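You operate a simulated robot arm through the tools that you are given. There is no shell and no other tool.

The job below is to be done with a simulated robot arm. You get a single attempt, and the scene is never put back.

JOB
Tighten all six nuts on the valve on the steel stand by hand.

It is judged by the outcome, as a careful person would: the job done as asked, and still so three seconds after it is handed in. It fails if anything else is knocked over, pushed out of place, dropped, spilled or broken.

ROBOT AND FRAMES
A 7-joint arm with a two-finger parallel gripper, fixed in place. Base frame: the origin is at the foot of the arm, x ahead of it, y to its left, z up. Readings come in m, degrees, newtons and seconds.
With the tool pointing down near the work surface it reaches from about 0.5 to 0.94 m from the base axis. Its first joint turns from -166.0 to 166.0 degrees. Payload 3.91 kg.
The TCP is the grasp point between the finger pads, 0.03 m short of the fingertips. In the tool frame z runs along the fingers and y along their closing line. Largest opening 0.11 m; finger width 0.02, thickness 0.01; the body of the gripper, 0.048 by 0.112 m, starts 0.055 m behind the TCP.
Orientation is that of the tool frame in the base frame, as a unit quaternion [w, x, y, z]. With the fingers straight down and closing along the base's y, the tool's x points along the base's -x, its y along +y and its z along -z.

CONTROLS
- The arm moves only by the tool send_rows. Its argument "moves" is a list of rows, each an object (a shift or turn left out is 0, a gripper value left out holds the last) with "slide": the shift along the tool's x, y, z in mm, a list of three; "dr": the turn, a rotation vector about the tool's x, y, z in degrees, a list of three; "grip": the closure, from 0 (fully open) to 1 (shut). In form: [{"slide": [tx, ty, tz], "dr": [wx, wy, wz], "grip": grip}, ...]. A call has 1 to 20 rows; each row shifts and turns the commanded pose from where the row before left it, along the tool's axes as they then stand. Each row takes 0.2 s and may step no farther than 0.05 m and 8.6 degrees from the row before; otherwise, or with a gripper value out of range, the whole call is refused. A pose out of reach is approached as far as the arm can. The call stops where the force on the tool passes 40 N (or 10 N more than at its start, if that is more) or the arm is blocked; 0.2 s more then pass. Each finger travels about 0.072 m/s and halts on what it meets, pressing with about 39 N; the grip force reading is that of the motor and also rises with nothing between the fingers. The clock runs only during rows and for 0.2 s after the last one: add rows that do not move to give the fingers time. It gives the time, the measured TCP pose, the force on the tool (base axes), the opening and the grip force at its end, in the units of the frame above (readings bear some noise), with the torque about the TCP (base axes, N m) and any sound that the robot's microphone picked up, and new pictures: "show" is both (left out), scene, wrist or none.
- Cameras (640 x 400 px; columns grow to the right, rows downward): "scene" is fixed at [0.3937, -0.5019, 1.7097]; the picture's right is [0.93, 0.36, 0.00], its down [0.35, -0.90, -0.26] and it looks along [-0.10, 0.24, -0.97] (base axes); focal length 314 px, centre (320, 200). "wrist" rides on the gripper at [0.072, 0.017, -0.103] in the tool frame; the picture's right is [-0.23, 0.97, 0.00], its down [-0.76, -0.18, -0.62] and it looks along [-0.61, -0.14, 0.78] (tool axes); focal length 222 px, centre (320, 200). There is no depth. A picture from a camera that has moved, and an enlarged one, comes with that camera's place and axes in the base frame and with its lens. The place of the scene camera against the robot may be out by one fixed shift of up to 0.018 m in any direction.
- lift_body(by): slides the trunk up (or, below 0, down) by that many m; the arm rides with it, the base frame stays. It gives what a move gives, with no picture.
- enlarge(camera, box): a new picture of the part [left, top, right, bottom] of that camera's present view, enlarged. No time passes.
- hand_in(): hands the job in; it is judged then, once.

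Places have to be worked out from the pictures, the camera data and where the tool is seen. Open the gripper and draw the arm clear of the work before you hand the job in, unless the task says otherwise.

The tools are called as a command line: name --argument value ..., lists and objects as JSON in quotes. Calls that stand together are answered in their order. send_rows: Moves the arm, as the interface text tells. Its arguments: {"type":"object","properties":{"moves":{"type":"array","items":{"type":"object","properties":{"slide":{"type":"array","items":{"type":"number"}},"dr":{"type":"array","items":{"type":"number"}},"grip":{"type":"number"}}}},"show":{"type":"string","enum":["both","scene","wrist","none"]}},"required":["moves"]} The other tools are called the same way: lift_body (by) slides the trunk up or down; enlarge (camera, box) takes an enlarged picture of a part of a camera's view; hand_in () hands the job in.

At the start:

```text
time: 0.0
position: [0.2428, -0.3274, 1.2413]
orientation: [0.0, 0.001, 1.0, 0.0]
contact_force: [0.1, -0.3, -0.6]
ft_torque: [-0.03, -0.03, -0.03]
finger_gap: 0.1101
grasp_force: 0.1
trunk travel left (down, up): [-0.625, 0.057]
```

scene: 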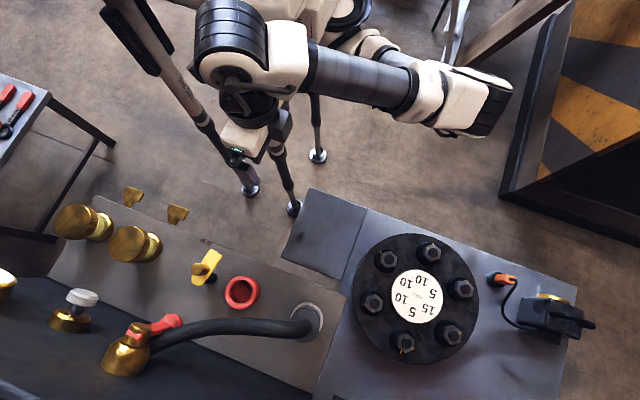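
wrist: 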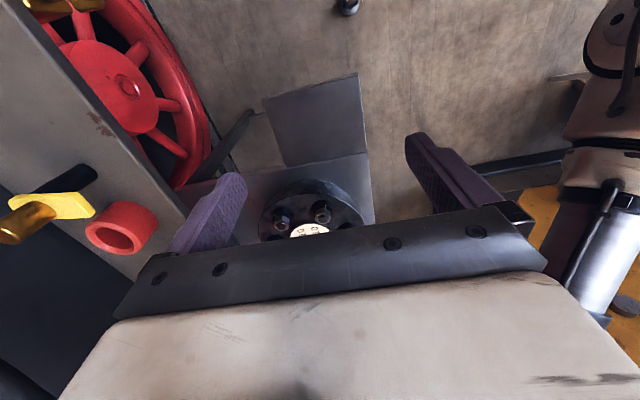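

I start by looking closely at the flange with six nuts in the scene camera, and at the wrist view.

enlarge --camera "scene" --box '[330, 220, 490, 370]'

enlarge --camera "wrist" --box '[240, 160, 400, 260]'

enlarge --camera "scene" --box '[280, 180, 600, 400]'

```text
2.67 times, centred on (410, 295) of scene
camera zoom: at [0.3937, -0.5019, 1.7097], right [0.93, 0.36, 0.0], down [0.35, -0.9, -0.26], along [-0.1, 0.24, -0.97], focal length 839 px, centre (80, -53)
```

zoom: 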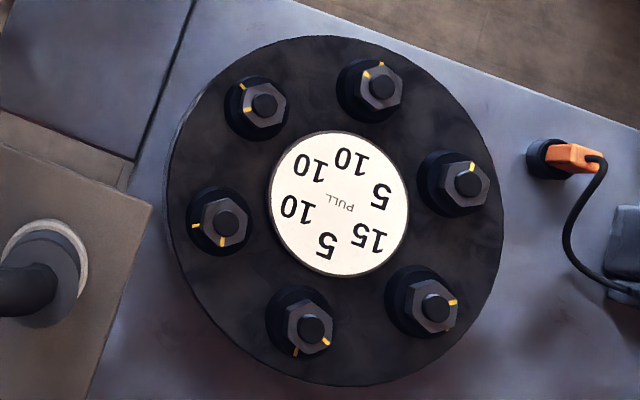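

```text
4.00 times, centred on (320, 210) of wrist
camera zoom: at [0.1691, -0.3102, 1.3447], right [0.23, 0.97, 0.0], down [0.76, -0.18, 0.62], along [0.61, -0.14, -0.78], focal length 888 px, centre (320, 160)
```

zoom: 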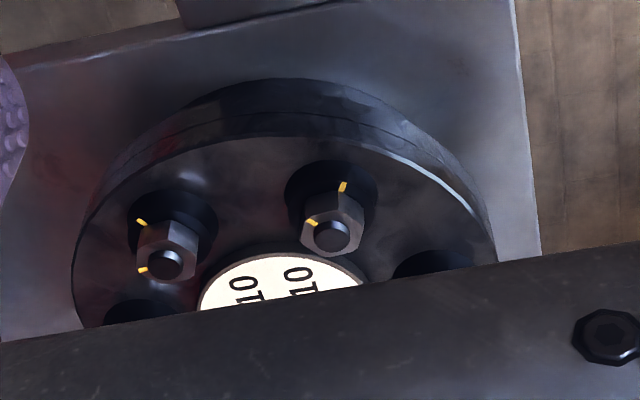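

```text
1.82 times, centred on (440, 290) of scene
camera zoom: at [0.3937, -0.5019, 1.7097], right [0.93, 0.36, 0.0], down [0.35, -0.9, -0.26], along [-0.1, 0.24, -0.97], focal length 572 px, centre (102, 36)
```

zoom: 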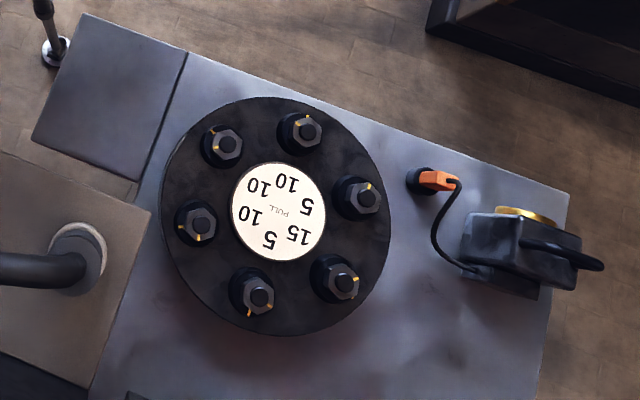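

The white disc carries a number beside each nut plus a word in the centre; I enlarge it to read it and look at the nuts' marks.

enlarge --camera "scene" --box '[390, 264, 444, 326]'

enlarge --camera "scene" --box '[480, 250, 600, 350]'

enlarge --camera "scene" --box '[350, 230, 420, 320]'

enlarge --camera "scene" --box '[410, 230, 490, 360]'

enlarge --camera "scene" --box '[0, 180, 340, 400]'

```text
6.45 times, centred on (417, 295) of scene
camera zoom: at [0.3937, -0.5019, 1.7097], right [0.93, 0.36, 0.0], down [0.35, -0.9, -0.26], along [-0.1, 0.24, -0.97], focal length 2029 px, centre (-306, -413)
```

zoom: 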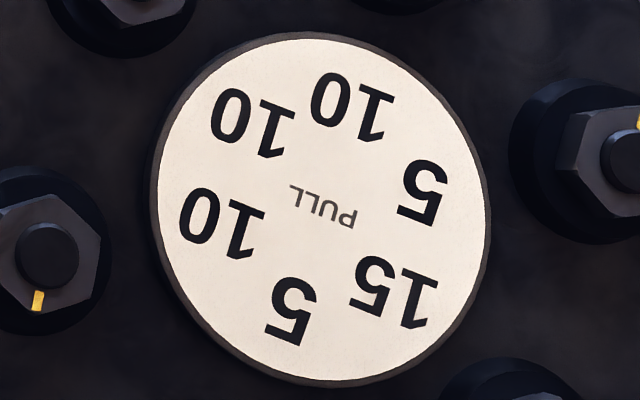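

```text
4.00 times, centred on (540, 300) of scene
camera zoom: at [0.3937, -0.5019, 1.7097], right [0.93, 0.36, 0.0], down [0.35, -0.9, -0.26], along [-0.1, 0.24, -0.97], focal length 1258 px, centre (-560, -200)
```

zoom: 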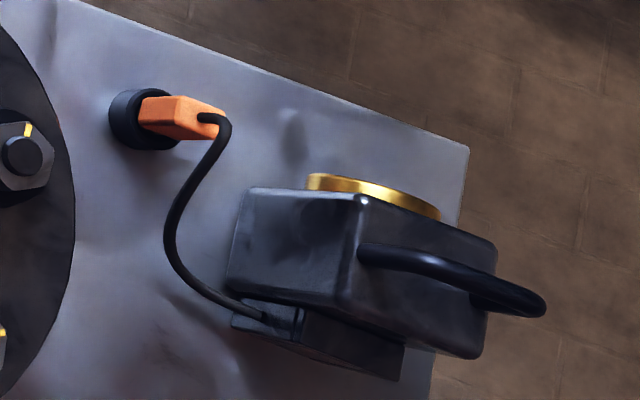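

```text
4.44 times, centred on (385, 275) of scene
camera zoom: at [0.3937, -0.5019, 1.7097], right [0.93, 0.36, 0.0], down [0.35, -0.9, -0.26], along [-0.1, 0.24, -0.97], focal length 1398 px, centre (31, -133)
```

zoom: 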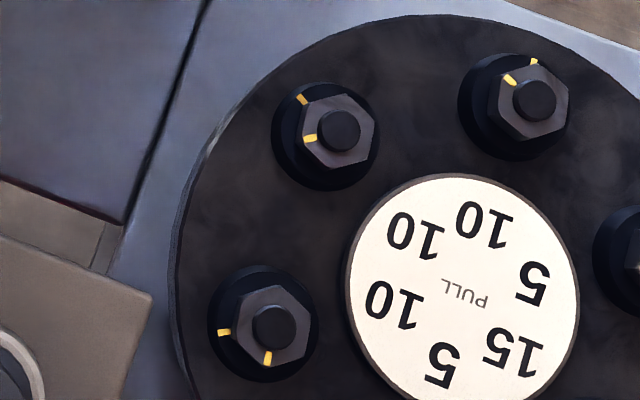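

```text
3.08 times, centred on (450, 295) of scene
camera zoom: at [0.3937, -0.5019, 1.7097], right [0.93, 0.36, 0.0], down [0.35, -0.9, -0.26], along [-0.1, 0.24, -0.97], focal length 968 px, centre (-80, -92)
```

zoom: 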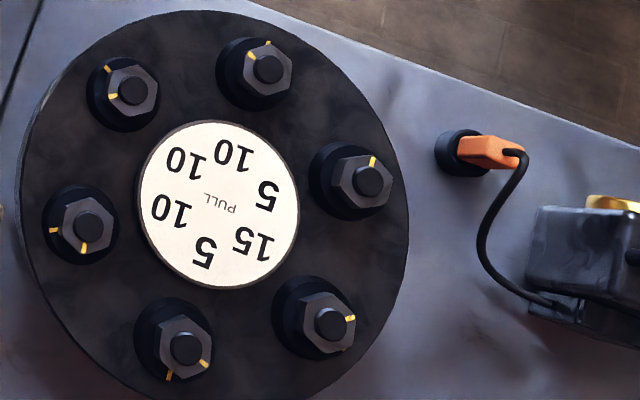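

```text
1.82 times, centred on (170, 290) of scene
camera zoom: at [0.3937, -0.5019, 1.7097], right [0.93, 0.36, 0.0], down [0.35, -0.9, -0.26], along [-0.1, 0.24, -0.97], focal length 572 px, centre (593, 36)
```

zoom: 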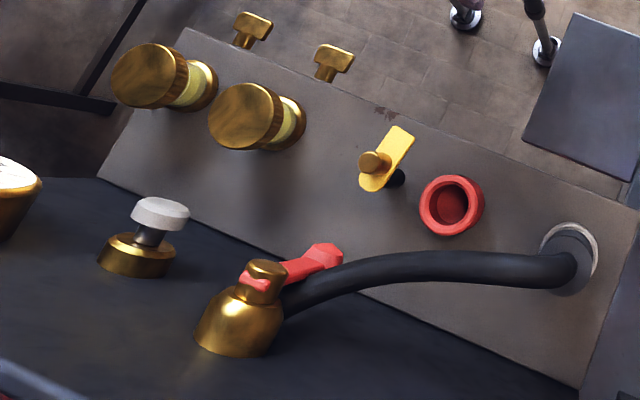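

The flange is centred near (0.61, -0.445, 0.91) by triangulating both cameras, with nuts about 0.04 m wide on a ~0.11 m radius; each nut and its washer have yellow witness marks roughly 60–75° apart (clockwise). I move the wrist camera nearer at a safe height to see better.

send_rows --moves '[{"slide": [-45, -18, 0]}, {"slide": [-45, -18, 0]}, {"slide": [-45, -18, 0]}, {"slide": [-40, -16, 0]}, {"slide": [0, 0, 0]}]' --show "both"

```text
time: 1.2
position: [0.4174, -0.3994, 1.2392]
orientation: [0.0, 0.001, 1.0, 0.001]
contact_force: [0.0, -0.6, -0.4]
ft_torque: [0.02, -0.01, 0.0]
finger_gap: 0.1099
grasp_force: 0.1
trunk travel left (down, up): [-0.625, 0.057]
camera wrist: at [0.3442, -0.3816, 1.3429], right [0.23, 0.97, 0.0], down [0.76, -0.18, 0.62], along [0.61, -0.14, -0.78], focal length 222 px, centre (320, 200)
```

scene: 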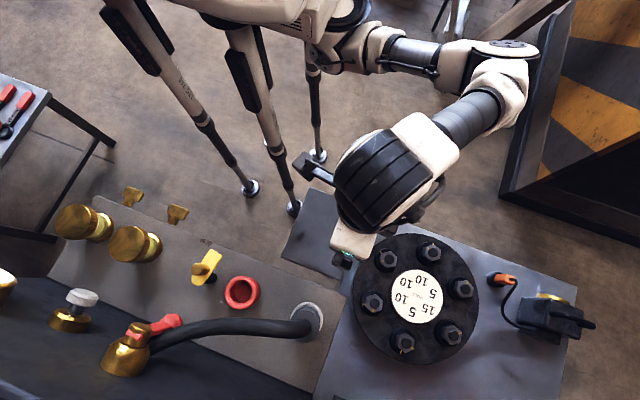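
wrist: 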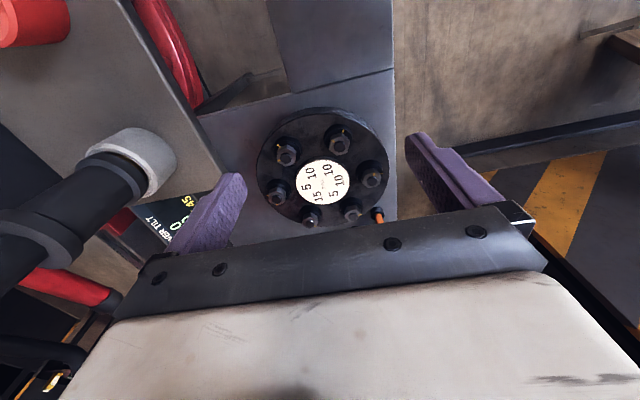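

The flange is fully visible in the wrist view now; I enlarge it to read the labels and marks.

enlarge --camera "wrist" --box '[250, 100, 400, 235]'

enlarge --camera "wrist" --box '[130, 190, 220, 250]'

enlarge --camera "wrist" --box '[290, 150, 360, 210]'

```text
2.96 times, centred on (325, 168) of wrist
camera zoom: at [0.3442, -0.3816, 1.3429], right [0.23, 0.97, 0.0], down [0.76, -0.18, 0.62], along [0.61, -0.14, -0.78], focal length 658 px, centre (305, 296)
```

zoom: 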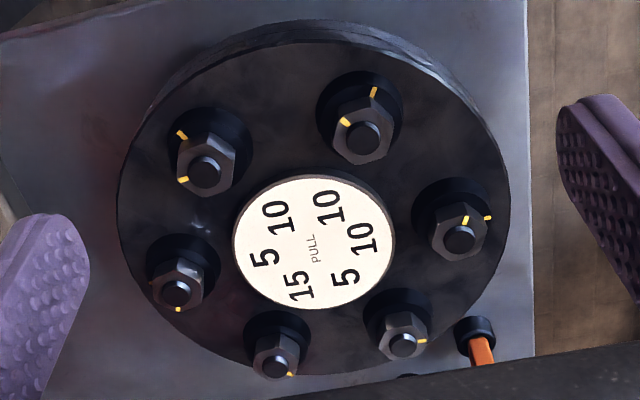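

```text
6.67 times, centred on (175, 220) of wrist
camera zoom: at [0.3442, -0.3816, 1.3429], right [0.23, 0.97, 0.0], down [0.76, -0.18, 0.62], along [0.61, -0.14, -0.78], focal length 1481 px, centre (1287, 67)
```

zoom: 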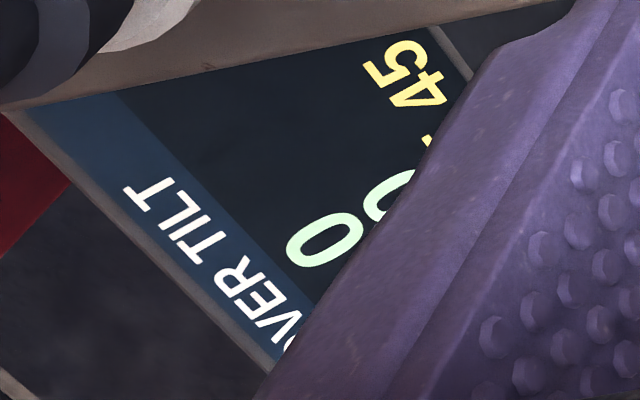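

```text
6.67 times, centred on (325, 180) of wrist
camera zoom: at [0.3442, -0.3816, 1.3429], right [0.23, 0.97, 0.0], down [0.76, -0.18, 0.62], along [0.61, -0.14, -0.78], focal length 1481 px, centre (287, 333)
```

zoom: 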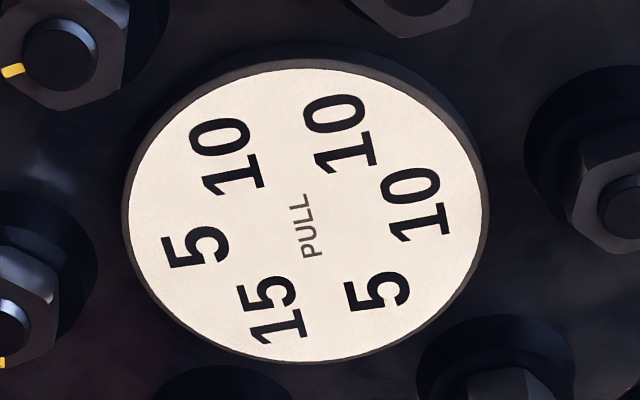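

The white disc reads "PULL" with one value per nut (10,10,5,15,5,10 – likely live bolt loads), and there's a screen titled "…OVER TILT" with numbers partly hidden by my finger. I yaw the wrist to read that screen in full.

send_rows --moves '[{"dr": [0, 0, 8]}, {"dr": [0, 0, 8]}, {"dr": [0, 0, 8]}, {"dr": [0, 0, 8]}, {"slide": [0, 0, 0]}]' --show "wrist"

```text
time: 2.4
position: [0.4165, -0.398, 1.2408]
orientation: [0.0, 0.278, 0.961, 0.0]
contact_force: [0.0, 1.2, -0.4]
ft_torque: [-0.01, 0.02, 0.01]
finger_gap: 0.1099
grasp_force: 0.1
trunk travel left (down, up): [-0.625, 0.057]
camera wrist: at [0.364, -0.345, 1.3444], right [0.71, 0.7, 0.0], down [0.55, -0.56, 0.62], along [0.44, -0.44, -0.78], focal length 222 px, centre (320, 200)
```

wrist: 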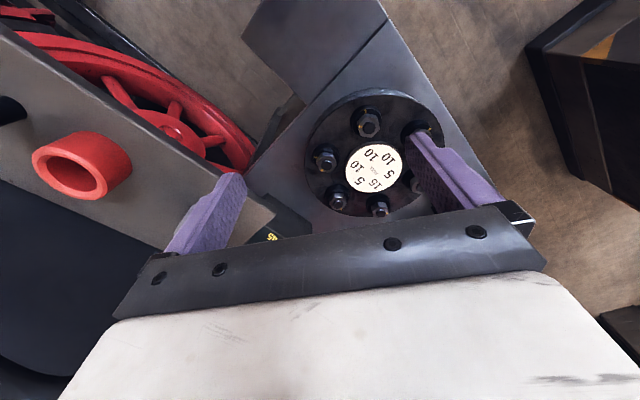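

The screen is just hidden under the gripper's edge at about (285,225). I raise a little and move forward along the view direction so that the screen comes into sight.

send_rows --moves '[{"slide": [-30, 0, -30]}, {"slide": [-45, 0, 0]}, {"slide": [-45, 0, 0]}, {"slide": [-30, 0, 0]}, {"slide": [0, 0, 0]}]' --show "wrist"

```text
time: 3.6
position: [0.5418, -0.4772, 1.2715]
orientation: [0.001, 0.277, 0.961, -0.001]
contact_force: [0.3, -0.5, -0.1]
ft_torque: [0.01, -0.02, 0.01]
finger_gap: 0.11
grasp_force: 0.0
trunk travel left (down, up): [-0.625, 0.057]
camera wrist: at [0.4888, -0.4243, 1.3751], right [0.71, 0.7, 0.0], down [0.55, -0.56, 0.62], along [0.44, -0.44, -0.78], focal length 222 px, centre (320, 200)
```

wrist: 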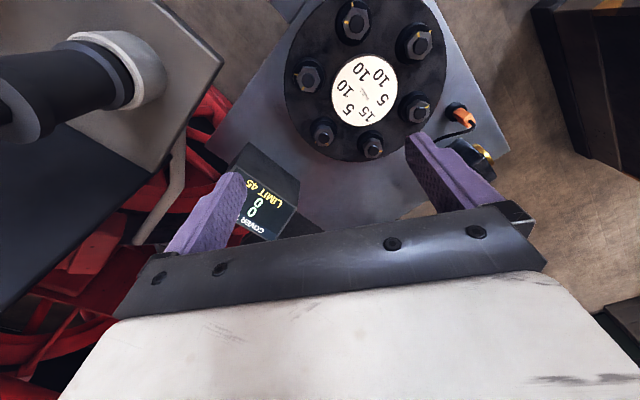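

enlarge --camera "wrist" --box '[220, 160, 310, 245]'

enlarge --camera "wrist" --box '[280, 0, 500, 165]'

```text
4.71 times, centred on (265, 202) of wrist
camera zoom: at [0.4888, -0.4243, 1.3751], right [0.71, 0.7, 0.0], down [0.55, -0.56, 0.62], along [0.44, -0.44, -0.78], focal length 1045 px, centre (579, 188)
```

zoom: 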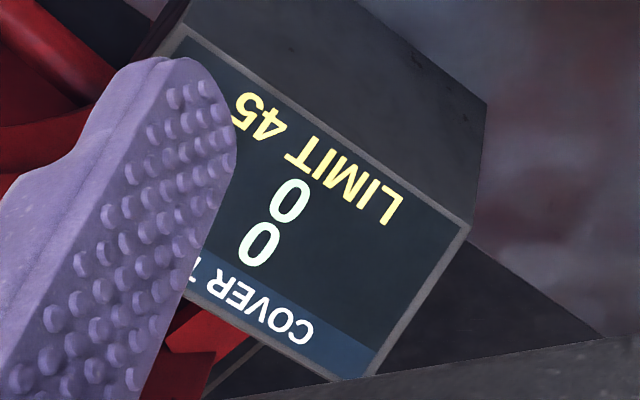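

```text
2.42 times, centred on (390, 82) of wrist
camera zoom: at [0.4888, -0.4243, 1.3751], right [0.71, 0.7, 0.0], down [0.55, -0.56, 0.62], along [0.44, -0.44, -0.78], focal length 538 px, centre (150, 485)
```

zoom: 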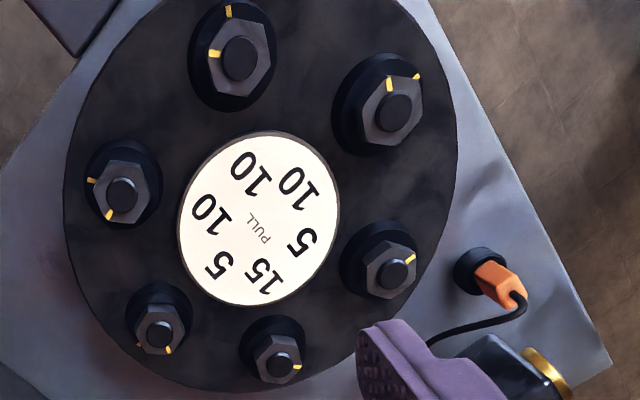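

The screen reads COVER TILT 00, LIMIT 45, and the disc gives each nut's pull on the cover; all six pulls balance to zero vectorially, so I should tighten opposite nuts in a cross pattern and watch the tilt. Triangulated: flange centre ≈ (0.618,-0.439), nut radius 0.1045, stud tops z≈0.957. I zoom each nut to get hex orientation and mark angles.

enlarge --camera "wrist" --box '[335, 0, 375, 45]'

enlarge --camera "wrist" --box '[395, 20, 435, 65]'

enlarge --camera "wrist" --box '[290, 55, 330, 100]'

enlarge --camera "wrist" --box '[395, 85, 435, 130]'

enlarge --camera "wrist" --box '[350, 120, 390, 165]'

enlarge --camera "wrist" --box '[302, 110, 342, 155]'

```text
8.89 times, centred on (355, 22) of wrist
camera zoom: at [0.4888, -0.4243, 1.3751], right [0.71, 0.7, 0.0], down [0.55, -0.56, 0.62], along [0.44, -0.44, -0.78], focal length 1974 px, centre (9, 1778)
```

zoom: 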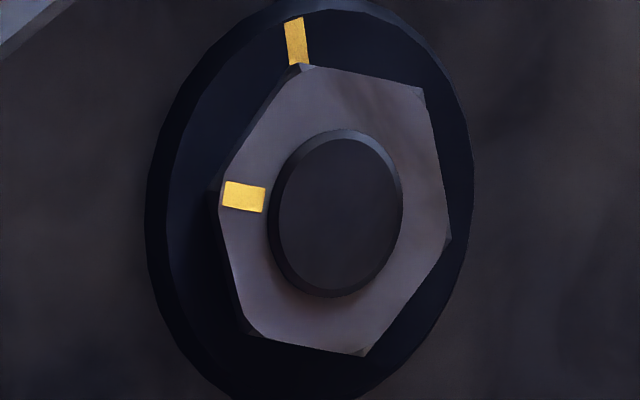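

```text
8.89 times, centred on (415, 42) of wrist
camera zoom: at [0.4888, -0.4243, 1.3751], right [0.71, 0.7, 0.0], down [0.55, -0.56, 0.62], along [0.44, -0.44, -0.78], focal length 1974 px, centre (-524, 1600)
```

zoom: 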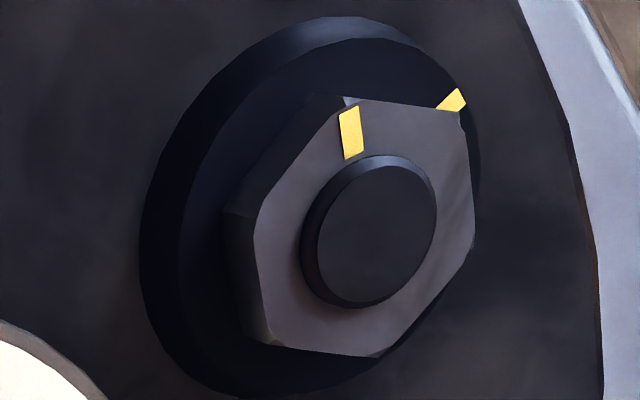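

```text
8.89 times, centred on (310, 78) of wrist
camera zoom: at [0.4888, -0.4243, 1.3751], right [0.71, 0.7, 0.0], down [0.55, -0.56, 0.62], along [0.44, -0.44, -0.78], focal length 1974 px, centre (409, 1289)
```

zoom: 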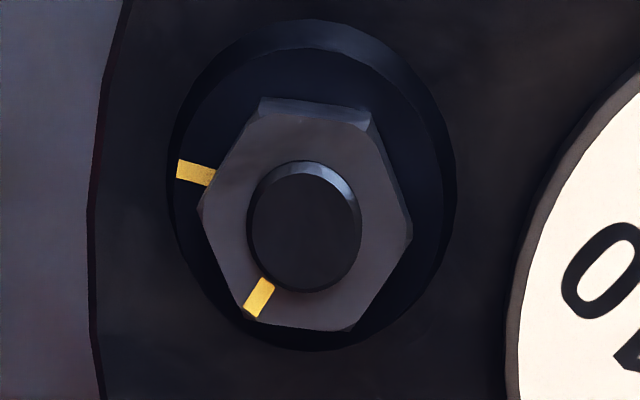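

```text
8.89 times, centred on (415, 108) of wrist
camera zoom: at [0.4888, -0.4243, 1.3751], right [0.71, 0.7, 0.0], down [0.55, -0.56, 0.62], along [0.44, -0.44, -0.78], focal length 1974 px, centre (-524, 1022)
```

zoom: 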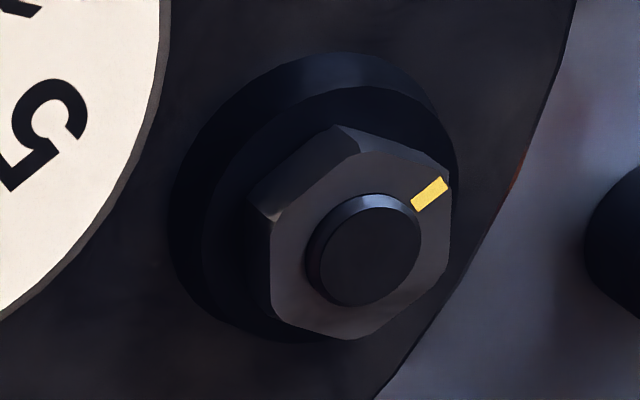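

```text
8.89 times, centred on (370, 142) of wrist
camera zoom: at [0.4888, -0.4243, 1.3751], right [0.71, 0.7, 0.0], down [0.55, -0.56, 0.62], along [0.44, -0.44, -0.78], focal length 1974 px, centre (-124, 711)
```

zoom: 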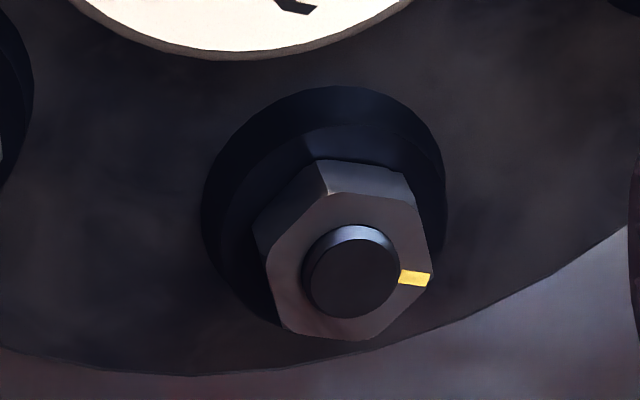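

```text
8.89 times, centred on (322, 132) of wrist
camera zoom: at [0.4888, -0.4243, 1.3751], right [0.71, 0.7, 0.0], down [0.55, -0.56, 0.62], along [0.44, -0.44, -0.78], focal length 1974 px, centre (302, 800)
```

zoom: 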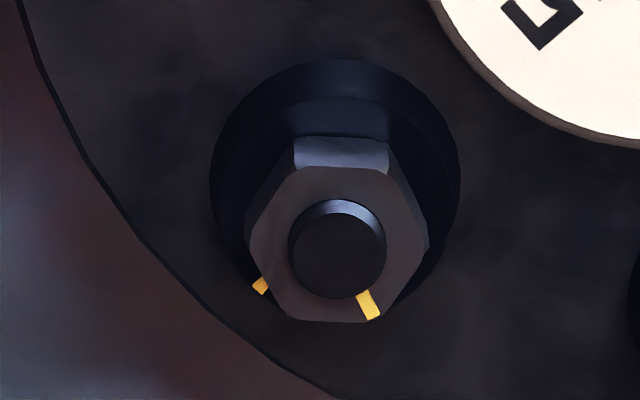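

Nut marks sit at hex corners about 60–70° counter‑clockwise of the washer marks (which point radially outward), so each nut needs roughly 65° clockwise. Nut A (at ≈(0.529,-0.387)) is a "10"; I go above it with the closing line at about 66° (yaw 24°), stopping well above to check alignment with the wrist camera.

send_rows --moves '[{"slide": [29.6, 35, 0]}, {"slide": [29.6, 35, 0], "dr": [0, 0, -4.1]}, {"dr": [0, 0, -4.1]}, {"slide": [0, 0, 48]}, {"slide": [0, 0, 48]}, {"slide": [0, 0, 48]}, {"slide": [0, 0, 48]}, {"slide": [0, 0, 48]}, {"slide": [0, 0, 0]}]' --show "both"

```text
time: 5.6
position: [0.5319, -0.3867, 1.0315]
orientation: [0.0, 0.206, 0.979, 0.0]
contact_force: [1.3, -0.5, 0.4]
ft_torque: [0.01, -0.03, -0.01]
finger_gap: 0.1101
grasp_force: 0.0
trunk travel left (down, up): [-0.625, 0.057]
camera wrist: at [0.4709, -0.3418, 1.1347], right [0.6, 0.8, 0.0], down [0.62, -0.47, 0.62], along [0.5, -0.38, -0.78], focal length 222 px, centre (320, 200)
```

scene: 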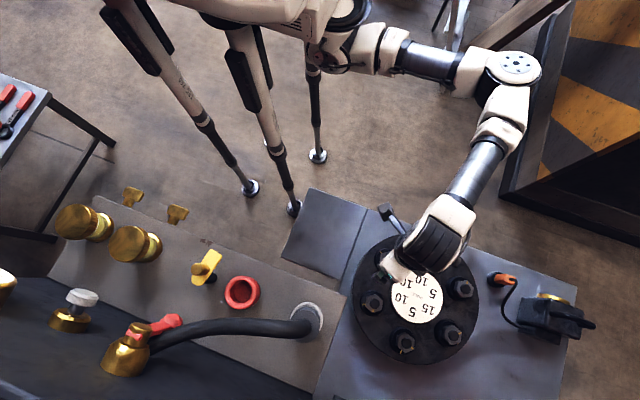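
wrist: 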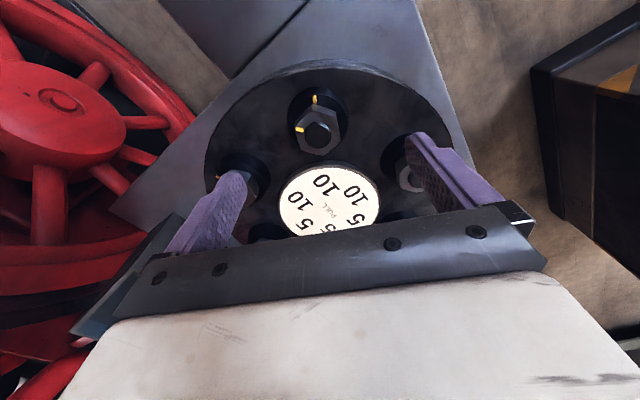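

enlarge --camera "wrist" --box '[280, 85, 360, 165]'

```text
5.00 times, centred on (320, 125) of wrist
camera zoom: at [0.4709, -0.3418, 1.1347], right [0.6, 0.8, 0.0], down [0.62, -0.47, 0.62], along [0.5, -0.38, -0.78], focal length 1111 px, centre (320, 575)
```

zoom: 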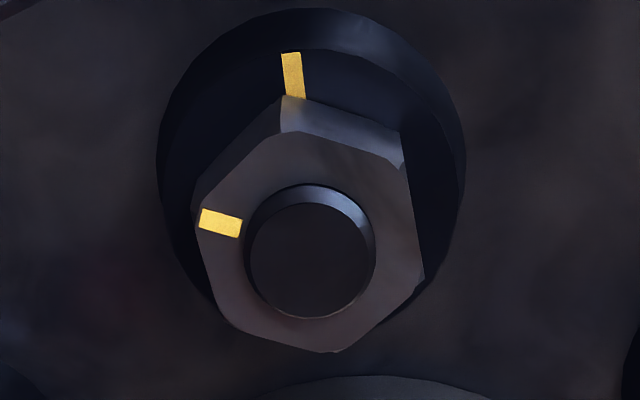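

Nut A is centred within ~2 mm and its flats are aligned with the finger pads. I shift slightly and go down to just above the stud, then check again.

send_rows --moves '[{"slide": [-1, -1.6, 20]}, {"slide": [0, 0, 22]}, {"slide": [0, 0, 0]}]' --show "wrist"

enlarge --camera "wrist" --box '[260, 90, 380, 210]'

```text
time: 6.4
position: [0.5307, -0.3899, 0.9887]
orientation: [0.0, 0.208, 0.978, 0.0]
contact_force: [0.0, -1.1, -0.2]
ft_torque: [-0.02, 0.01, -0.01]
finger_gap: 0.1101
grasp_force: 0.0
trunk travel left (down, up): [-0.625, 0.057]
camera wrist: at [0.471, -0.3443, 1.0919], right [0.6, 0.8, 0.0], down [0.62, -0.47, 0.62], along [0.5, -0.38, -0.78], focal length 222 px, centre (320, 200)
```

wrist: 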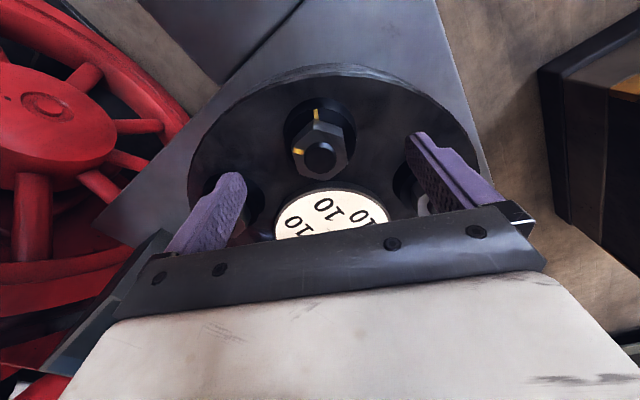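

```text
3.33 times, centred on (320, 150) of wrist
camera zoom: at [0.471, -0.3443, 1.0919], right [0.6, 0.8, 0.0], down [0.62, -0.47, 0.62], along [0.5, -0.38, -0.78], focal length 740 px, centre (320, 367)
```

zoom: 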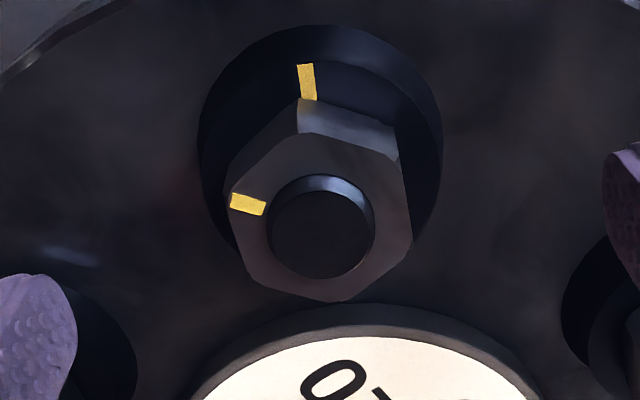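

Centred within about 1 mm. I lower to fingertips ≈0.934 m (around the nut, above the washer) and close on nut A, watching the forces.

send_rows --moves '[{"slide": [0, 0, 10]}, {"slide": [0, 0, 10]}, {"slide": [0, 0, 4.5]}, {"slide": [0, 0, 0]}]' --show "wrist"

send_rows --moves '[{"grip": 0.5}, {"grip": 0.5}, {"grip": 0.6}, {"grip": 1}, {"grip": 1}, {"grip": 1}]' --show "both"

```text
time: 7.4
position: [0.5303, -0.3902, 0.965]
orientation: [-0.001, 0.207, 0.978, -0.001]
contact_force: [-0.6, 1.2, 0.3]
ft_torque: [0.05, 0.0, -0.01]
finger_gap: 0.1097
grasp_force: 0.1
trunk travel left (down, up): [-0.625, 0.057]
camera wrist: at [0.4711, -0.3441, 1.0684], right [0.6, 0.8, 0.0], down [0.62, -0.47, 0.62], along [0.5, -0.38, -0.78], focal length 222 px, centre (320, 200)
```

wrist: 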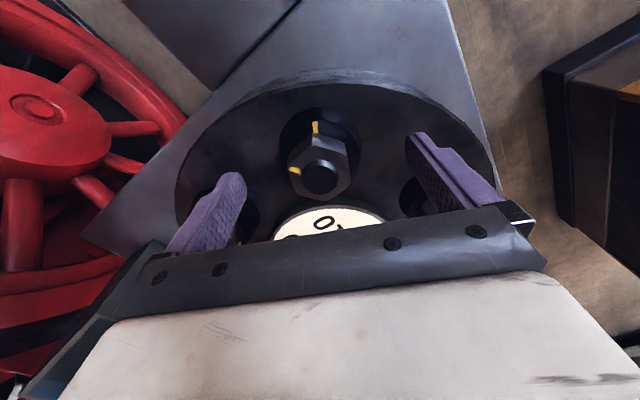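

```text
time: 8.8
position: [0.532, -0.3892, 0.9654]
orientation: [0.0, 0.206, 0.979, 0.001]
contact_force: [1.4, 6.4, -0.6]
ft_torque: [0.56, -0.24, 0.17]
finger_gap: 0.0531
grasp_force: 44.9
trunk travel left (down, up): [-0.625, 0.057]
camera wrist: at [0.4712, -0.3437, 1.0685], right [0.6, 0.8, 0.0], down [0.62, -0.47, 0.62], along [0.5, -0.37, -0.78], focal length 222 px, centre (320, 200)
```

scene: 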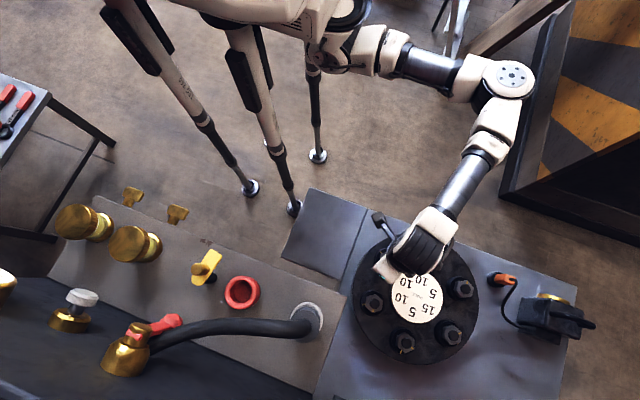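
wrist: 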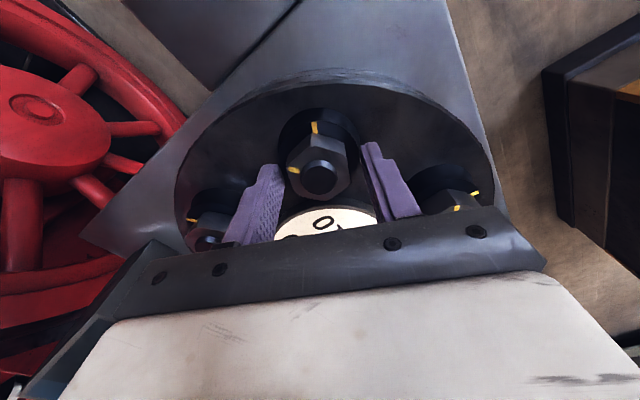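

The fingers stopped at 0.053 m, which is wider than the nut – the tips are likely pressing the washer's rim. I zoom to confirm before reopening.

enlarge --camera "wrist" --box '[230, 95, 430, 220]'

```text
3.20 times, centred on (330, 158) of wrist
camera zoom: at [0.4712, -0.3437, 1.0685], right [0.6, 0.8, 0.0], down [0.62, -0.47, 0.62], along [0.5, -0.37, -0.78], focal length 711 px, centre (288, 336)
```

zoom: 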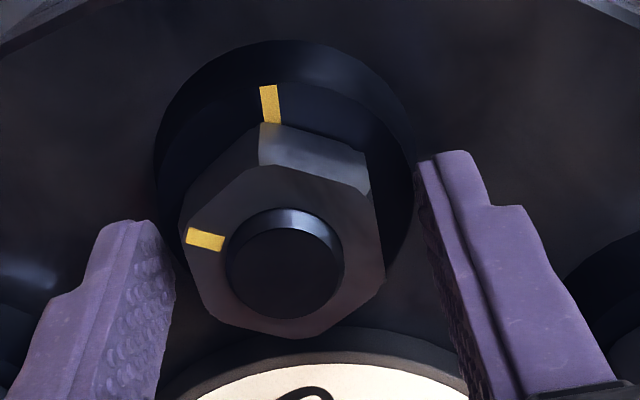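

Confirmed: the tips are on the washer's side (Ø≈0.053). I reopen, rise 7 mm and close again.

send_rows --moves '[{"grip": 0.3}, {"grip": 0.3}, {"slide": [0, 0, -7], "grip": 0.3}, {"slide": [0, 0, 0]}, {"grip": 0.6}, {"grip": 0.6}, {"grip": 1}, {"grip": 1}, {"grip": 1}]' --show "wrist"

enlarge --camera "wrist" --box '[230, 95, 430, 220]'

```text
time: 10.8
position: [0.5313, -0.3889, 0.9729]
orientation: [0.0, 0.206, 0.978, 0.0]
contact_force: [2.5, 4.5, 0.8]
ft_torque: [0.26, 0.01, -0.02]
finger_gap: 0.0356
grasp_force: 44.9
trunk travel left (down, up): [-0.625, 0.057]
camera wrist: at [0.4714, -0.3437, 1.0756], right [0.6, 0.8, 0.0], down [0.62, -0.47, 0.62], along [0.5, -0.37, -0.78], focal length 222 px, centre (320, 200)
```

wrist: 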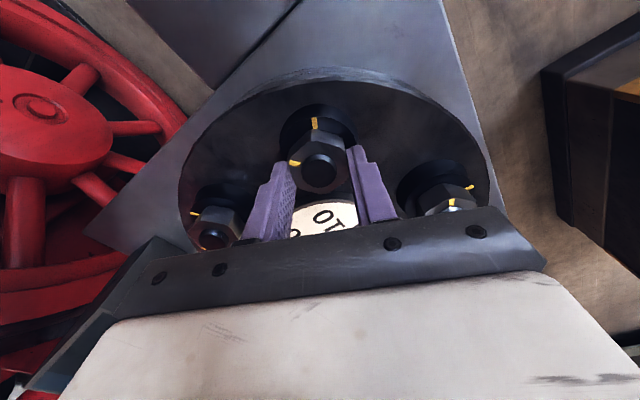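

```text
3.20 times, centred on (330, 158) of wrist
camera zoom: at [0.4714, -0.3437, 1.0756], right [0.6, 0.8, 0.0], down [0.62, -0.47, 0.62], along [0.5, -0.37, -0.78], focal length 711 px, centre (288, 336)
```

zoom: 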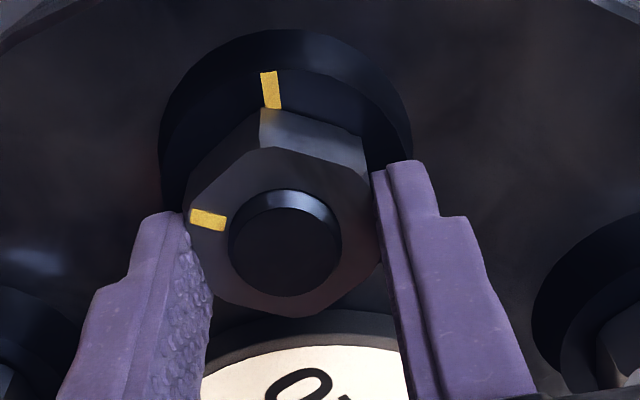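

Gap 0.0356 m – the flats of nut A are gripped, with low side force. I turn 10° clockwise and watch the torque.

send_rows --moves '[{"dr": [0, 0, 2.5]}, {"dr": [0, 0, 2.5]}, {"dr": [0, 0, 2.5]}, {"dr": [0, 0, 2.5]}, {"slide": [0, 0, 0]}]' --show "both"

enlarge --camera "wrist" --box '[230, 95, 430, 220]'

```text
time: 12.0
position: [0.5304, -0.3892, 0.972]
orientation: [0.0, 0.292, 0.956, 0.0]
contact_force: [-2.1, 2.7, 2.1]
ft_torque: [-0.26, -0.25, -0.03]
finger_gap: 0.0356
grasp_force: 44.7
trunk travel left (down, up): [-0.625, 0.057]
camera wrist: at [0.48, -0.3342, 1.0754], right [0.73, 0.68, 0.0], down [0.53, -0.57, 0.62], along [0.42, -0.46, -0.78], focal length 222 px, centre (320, 200)
```

scene: 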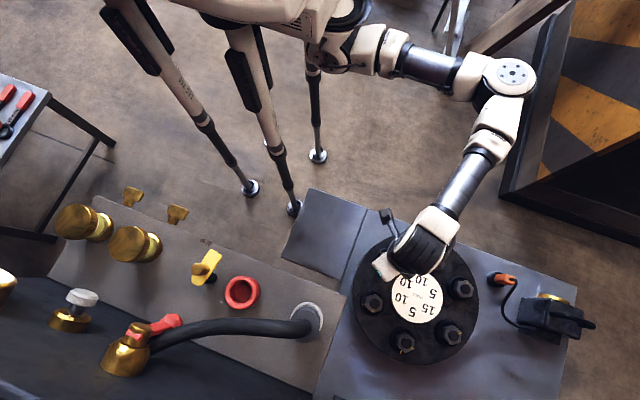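
wrist: 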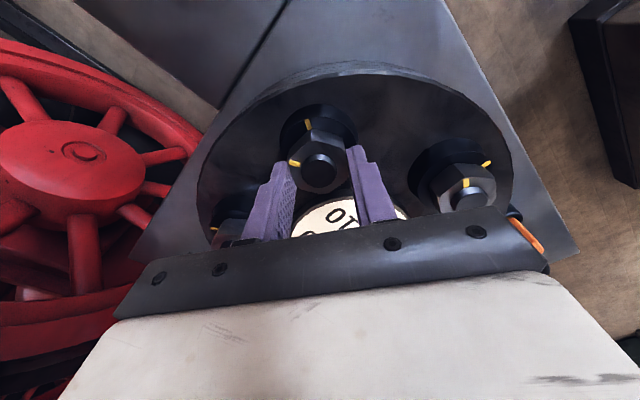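

```text
3.20 times, centred on (330, 158) of wrist
camera zoom: at [0.48, -0.3342, 1.0754], right [0.73, 0.68, 0.0], down [0.53, -0.57, 0.62], along [0.42, -0.46, -0.78], focal length 711 px, centre (288, 336)
```

zoom: 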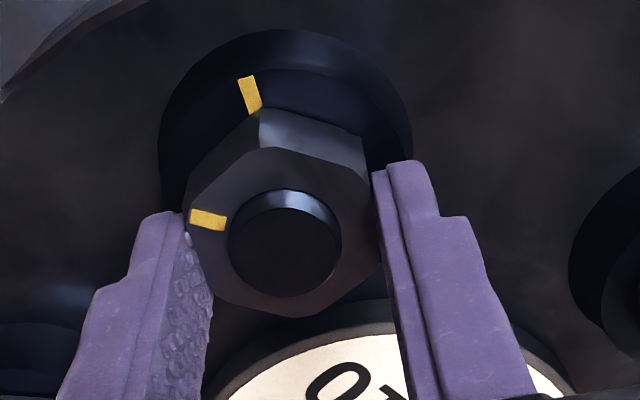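

The nut turned 10° with the gripper at negligible torque. I release, rise, and look at the tilt screen to learn the scale.

send_rows --moves '[{"grip": 0.3}, {"grip": 0.3}, {"slide": [0, 0, -20]}, {"slide": [0, 0, -45]}, {"slide": [0, 0, -45]}, {"slide": [0, 0, -48], "dr": [0, 0, 5]}, {"slide": [0, 0, -48], "dr": [0, 0, 7]}, {"slide": [0, 0, -48], "dr": [0, 0, 7]}, {"slide": [0, 0, -46], "dr": [0, 0, 7]}, {"slide": [-43, -20, 0]}, {"slide": [-43, -20, 0]}, {"slide": [-38, -15, 0]}, {"slide": [0, 0, 0]}]' --show "wrist"

```text
time: 14.8
position: [0.5463, -0.5241, 1.271]
orientation: [0.004, 0.499, 0.866, -0.003]
contact_force: [0.9, -0.7, -0.5]
ft_torque: [0.01, 0.02, -0.01]
finger_gap: 0.0769
grasp_force: 0.0
trunk travel left (down, up): [-0.625, 0.057]
camera wrist: at [0.5243, -0.4519, 1.3749], right [0.96, 0.29, 0.0], down [0.23, -0.74, 0.63], along [0.18, -0.6, -0.78], focal length 222 px, centre (320, 200)
```

wrist: 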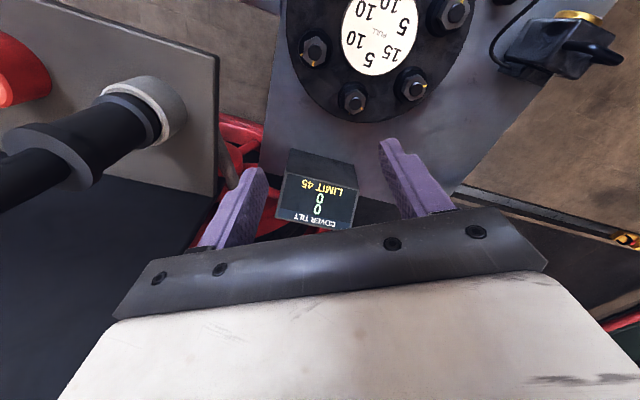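

enlarge --camera "wrist" --box '[270, 140, 370, 235]'

enlarge --camera "scene" --box '[340, 220, 490, 370]'

```text
4.21 times, centred on (320, 188) of wrist
camera zoom: at [0.5243, -0.4519, 1.3749], right [0.96, 0.29, 0.0], down [0.23, -0.74, 0.63], along [0.18, -0.6, -0.78], focal length 935 px, centre (320, 253)
```

zoom: 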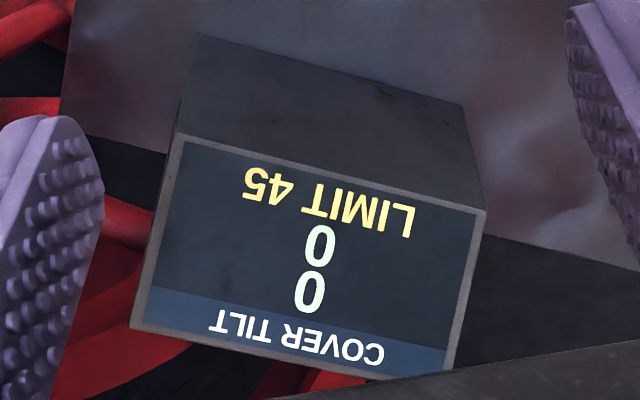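

```text
2.67 times, centred on (415, 295) of scene
camera zoom: at [0.3937, -0.5019, 1.7097], right [0.93, 0.36, 0.0], down [0.35, -0.9, -0.26], along [-0.1, 0.24, -0.97], focal length 839 px, centre (67, -53)
```

zoom: 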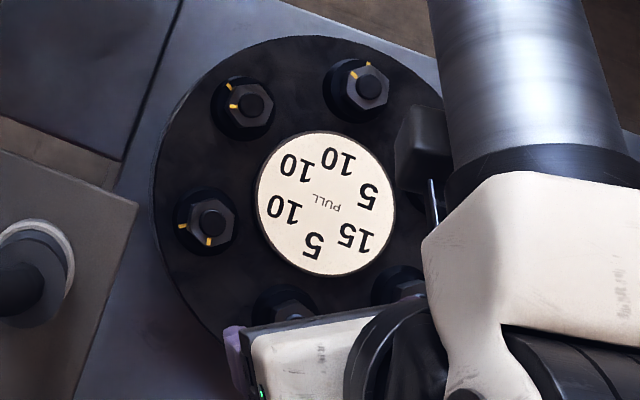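

The screen shows two zero lines after 10° on A (no tilt yet). I'll take the low‑pull nut D (5) next: position ≈(0.6215,-0.5457) after correcting with the A grip; I approach with yaw 19° and check alignment from above.

send_rows --moves '[{"dr": [0, 0, -8.2]}, {"dr": [0, 0, -8.2]}, {"dr": [0, 0, -8.2]}, {"dr": [0, 0, -8.2]}, {"dr": [0, 0, -8.2]}, {"slide": [-39, 2, 0]}, {"slide": [-39, 2, 0]}, {"slide": [0, 0, 45]}, {"slide": [0, 0, 45]}, {"slide": [0, 0, 45]}, {"slide": [0, 0, 45]}, {"slide": [0, 0, 43]}, {"slide": [0, 0, 0]}]' --show "wrist"

enlarge --camera "wrist" --box '[270, 85, 370, 185]'

```text
time: 17.6
position: [0.5841, -0.527, 1.0378]
orientation: [0.0, 0.163, 0.987, 0.0]
contact_force: [0.2, 0.5, 0.8]
ft_torque: [0.0, -0.03, -0.02]
finger_gap: 0.0771
grasp_force: 0.0
out of reach, approached as far as the arm can: row 6, 7
trunk travel left (down, up): [-0.625, 0.057]
camera wrist: at [0.5198, -0.4865, 1.1402], right [0.53, 0.85, 0.0], down [0.66, -0.41, 0.62], along [0.53, -0.33, -0.78], focal length 222 px, centre (320, 200)
```

wrist: 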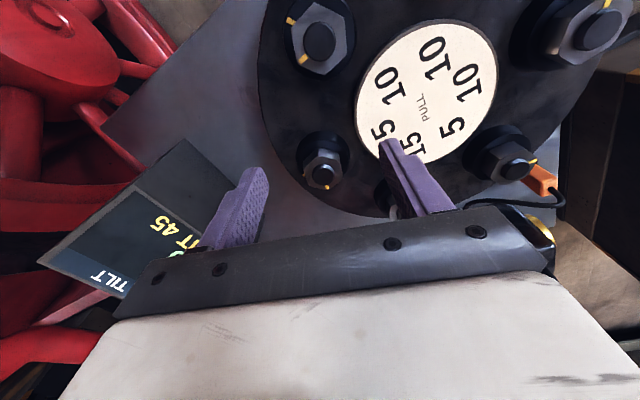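

```text
4.00 times, centred on (320, 135) of wrist
camera zoom: at [0.5198, -0.4865, 1.1402], right [0.53, 0.85, 0.0], down [0.66, -0.41, 0.62], along [0.53, -0.33, -0.78], focal length 888 px, centre (320, 460)
```

zoom: 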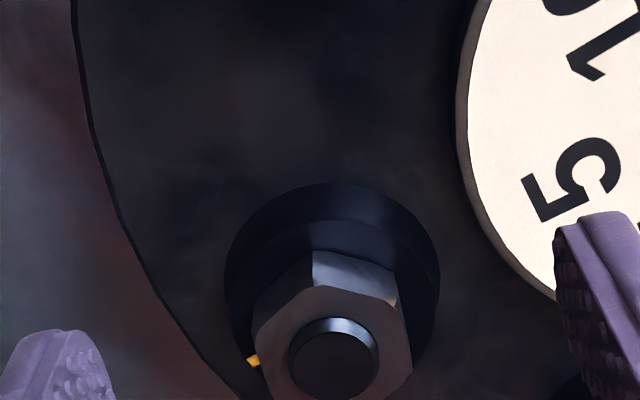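

Reach clipped at height, so I'm 42 mm short; from the image D is at tool offset (-42,-6) mm, i.e. (0.622,-0.546) as predicted. I shift over it and re-check.

send_rows --moves '[{"slide": [-21, -3, 0]}, {"slide": [-21, -3, 0]}, {"slide": [0, 0, 15]}, {"slide": [0, 0, 0]}]' --show "wrist"

enlarge --camera "wrist" --box '[270, 85, 370, 185]'

```text
time: 18.6
position: [0.6207, -0.5483, 1.0244]
orientation: [0.0, 0.164, 0.986, 0.0]
contact_force: [-1.0, 0.5, -0.5]
ft_torque: [0.01, -0.02, 0.0]
finger_gap: 0.077
grasp_force: 0.1
trunk travel left (down, up): [-0.625, 0.057]
camera wrist: at [0.5565, -0.5077, 1.1276], right [0.53, 0.85, 0.0], down [0.66, -0.41, 0.62], along [0.53, -0.33, -0.78], focal length 222 px, centre (320, 200)
```

wrist: 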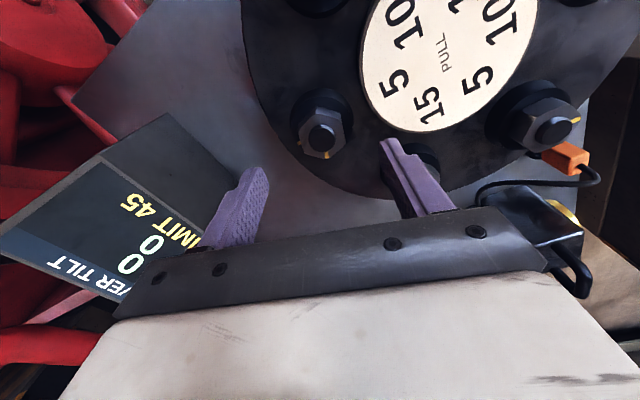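

```text
4.00 times, centred on (320, 135) of wrist
camera zoom: at [0.5565, -0.5077, 1.1276], right [0.53, 0.85, 0.0], down [0.66, -0.41, 0.62], along [0.53, -0.33, -0.78], focal length 888 px, centre (320, 460)
```

zoom: 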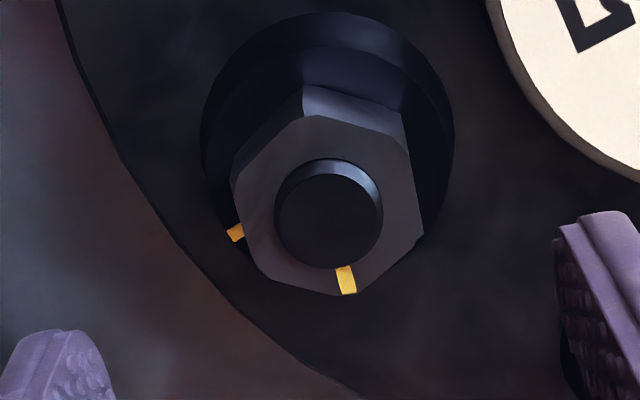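

The screen is also visible from here (0 / 0). D is within ~2 mm and aligned; I shift +2 mm in tool y, lower to TCP z≈0.972 and grip.

send_rows --moves '[{"slide": [0, 2.1, 15]}, {"slide": [0, 0, 15]}, {"slide": [0, 0, 12]}, {"slide": [0, 0, 10]}, {"slide": [0, 0, 0], "grip": 0.6}, {"grip": 0.6}, {"grip": 1}, {"grip": 1}, {"grip": 1}]' --show "wrist"

enlarge --camera "wrist" --box '[230, 95, 430, 220]'

```text
time: 20.6
position: [0.6213, -0.5459, 0.9703]
orientation: [0.0, 0.164, 0.986, -0.001]
contact_force: [-0.7, -1.3, -1.5]
ft_torque: [-0.11, -0.16, -0.02]
finger_gap: 0.0354
grasp_force: 45.3
trunk travel left (down, up): [-0.625, 0.057]
camera wrist: at [0.5578, -0.506, 1.0743], right [0.53, 0.85, 0.0], down [0.66, -0.41, 0.62], along [0.53, -0.33, -0.78], focal length 222 px, centre (320, 200)
```

wrist: 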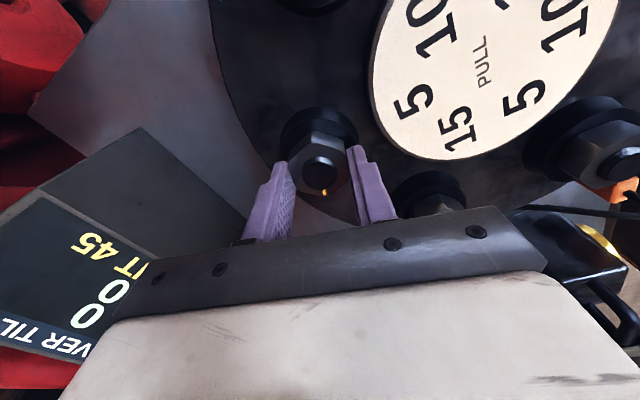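

```text
3.20 times, centred on (330, 158) of wrist
camera zoom: at [0.5578, -0.506, 1.0743], right [0.53, 0.85, 0.0], down [0.66, -0.41, 0.62], along [0.53, -0.33, -0.78], focal length 711 px, centre (288, 336)
```

zoom: 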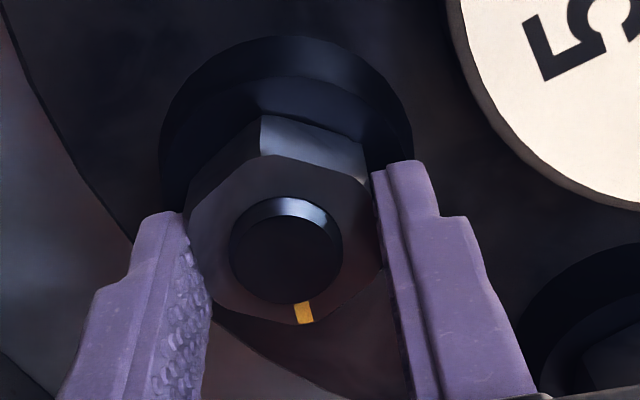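

D is gripped cleanly (gap 0.0354, tiny forces), and the screen digits are visible at left. I turn 24° clockwise and look.

send_rows --moves '[{"dr": [0, 0, 4]}, {"dr": [0, 0, 4]}, {"dr": [0, 0, 4]}, {"dr": [0, 0, 4]}, {"dr": [0, 0, 4]}, {"dr": [0, 0, 4]}, {"dr": [0, 0, 0]}]' --show "wrist"

```text
time: 22.2
position: [0.6203, -0.5455, 0.9691]
orientation: [0.0, 0.366, 0.931, -0.001]
contact_force: [-2.1, -0.9, -3.9]
ft_torque: [-0.13, 0.07, 0.03]
finger_gap: 0.0355
grasp_force: 44.8
trunk travel left (down, up): [-0.625, 0.057]
camera wrist: at [0.5791, -0.4843, 1.0743], right [0.83, 0.56, 0.0], down [0.44, -0.65, 0.62], along [0.35, -0.52, -0.78], focal length 222 px, centre (320, 200)
```

wrist: 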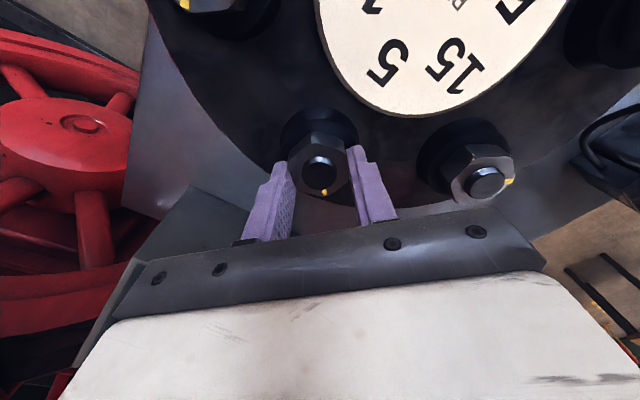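

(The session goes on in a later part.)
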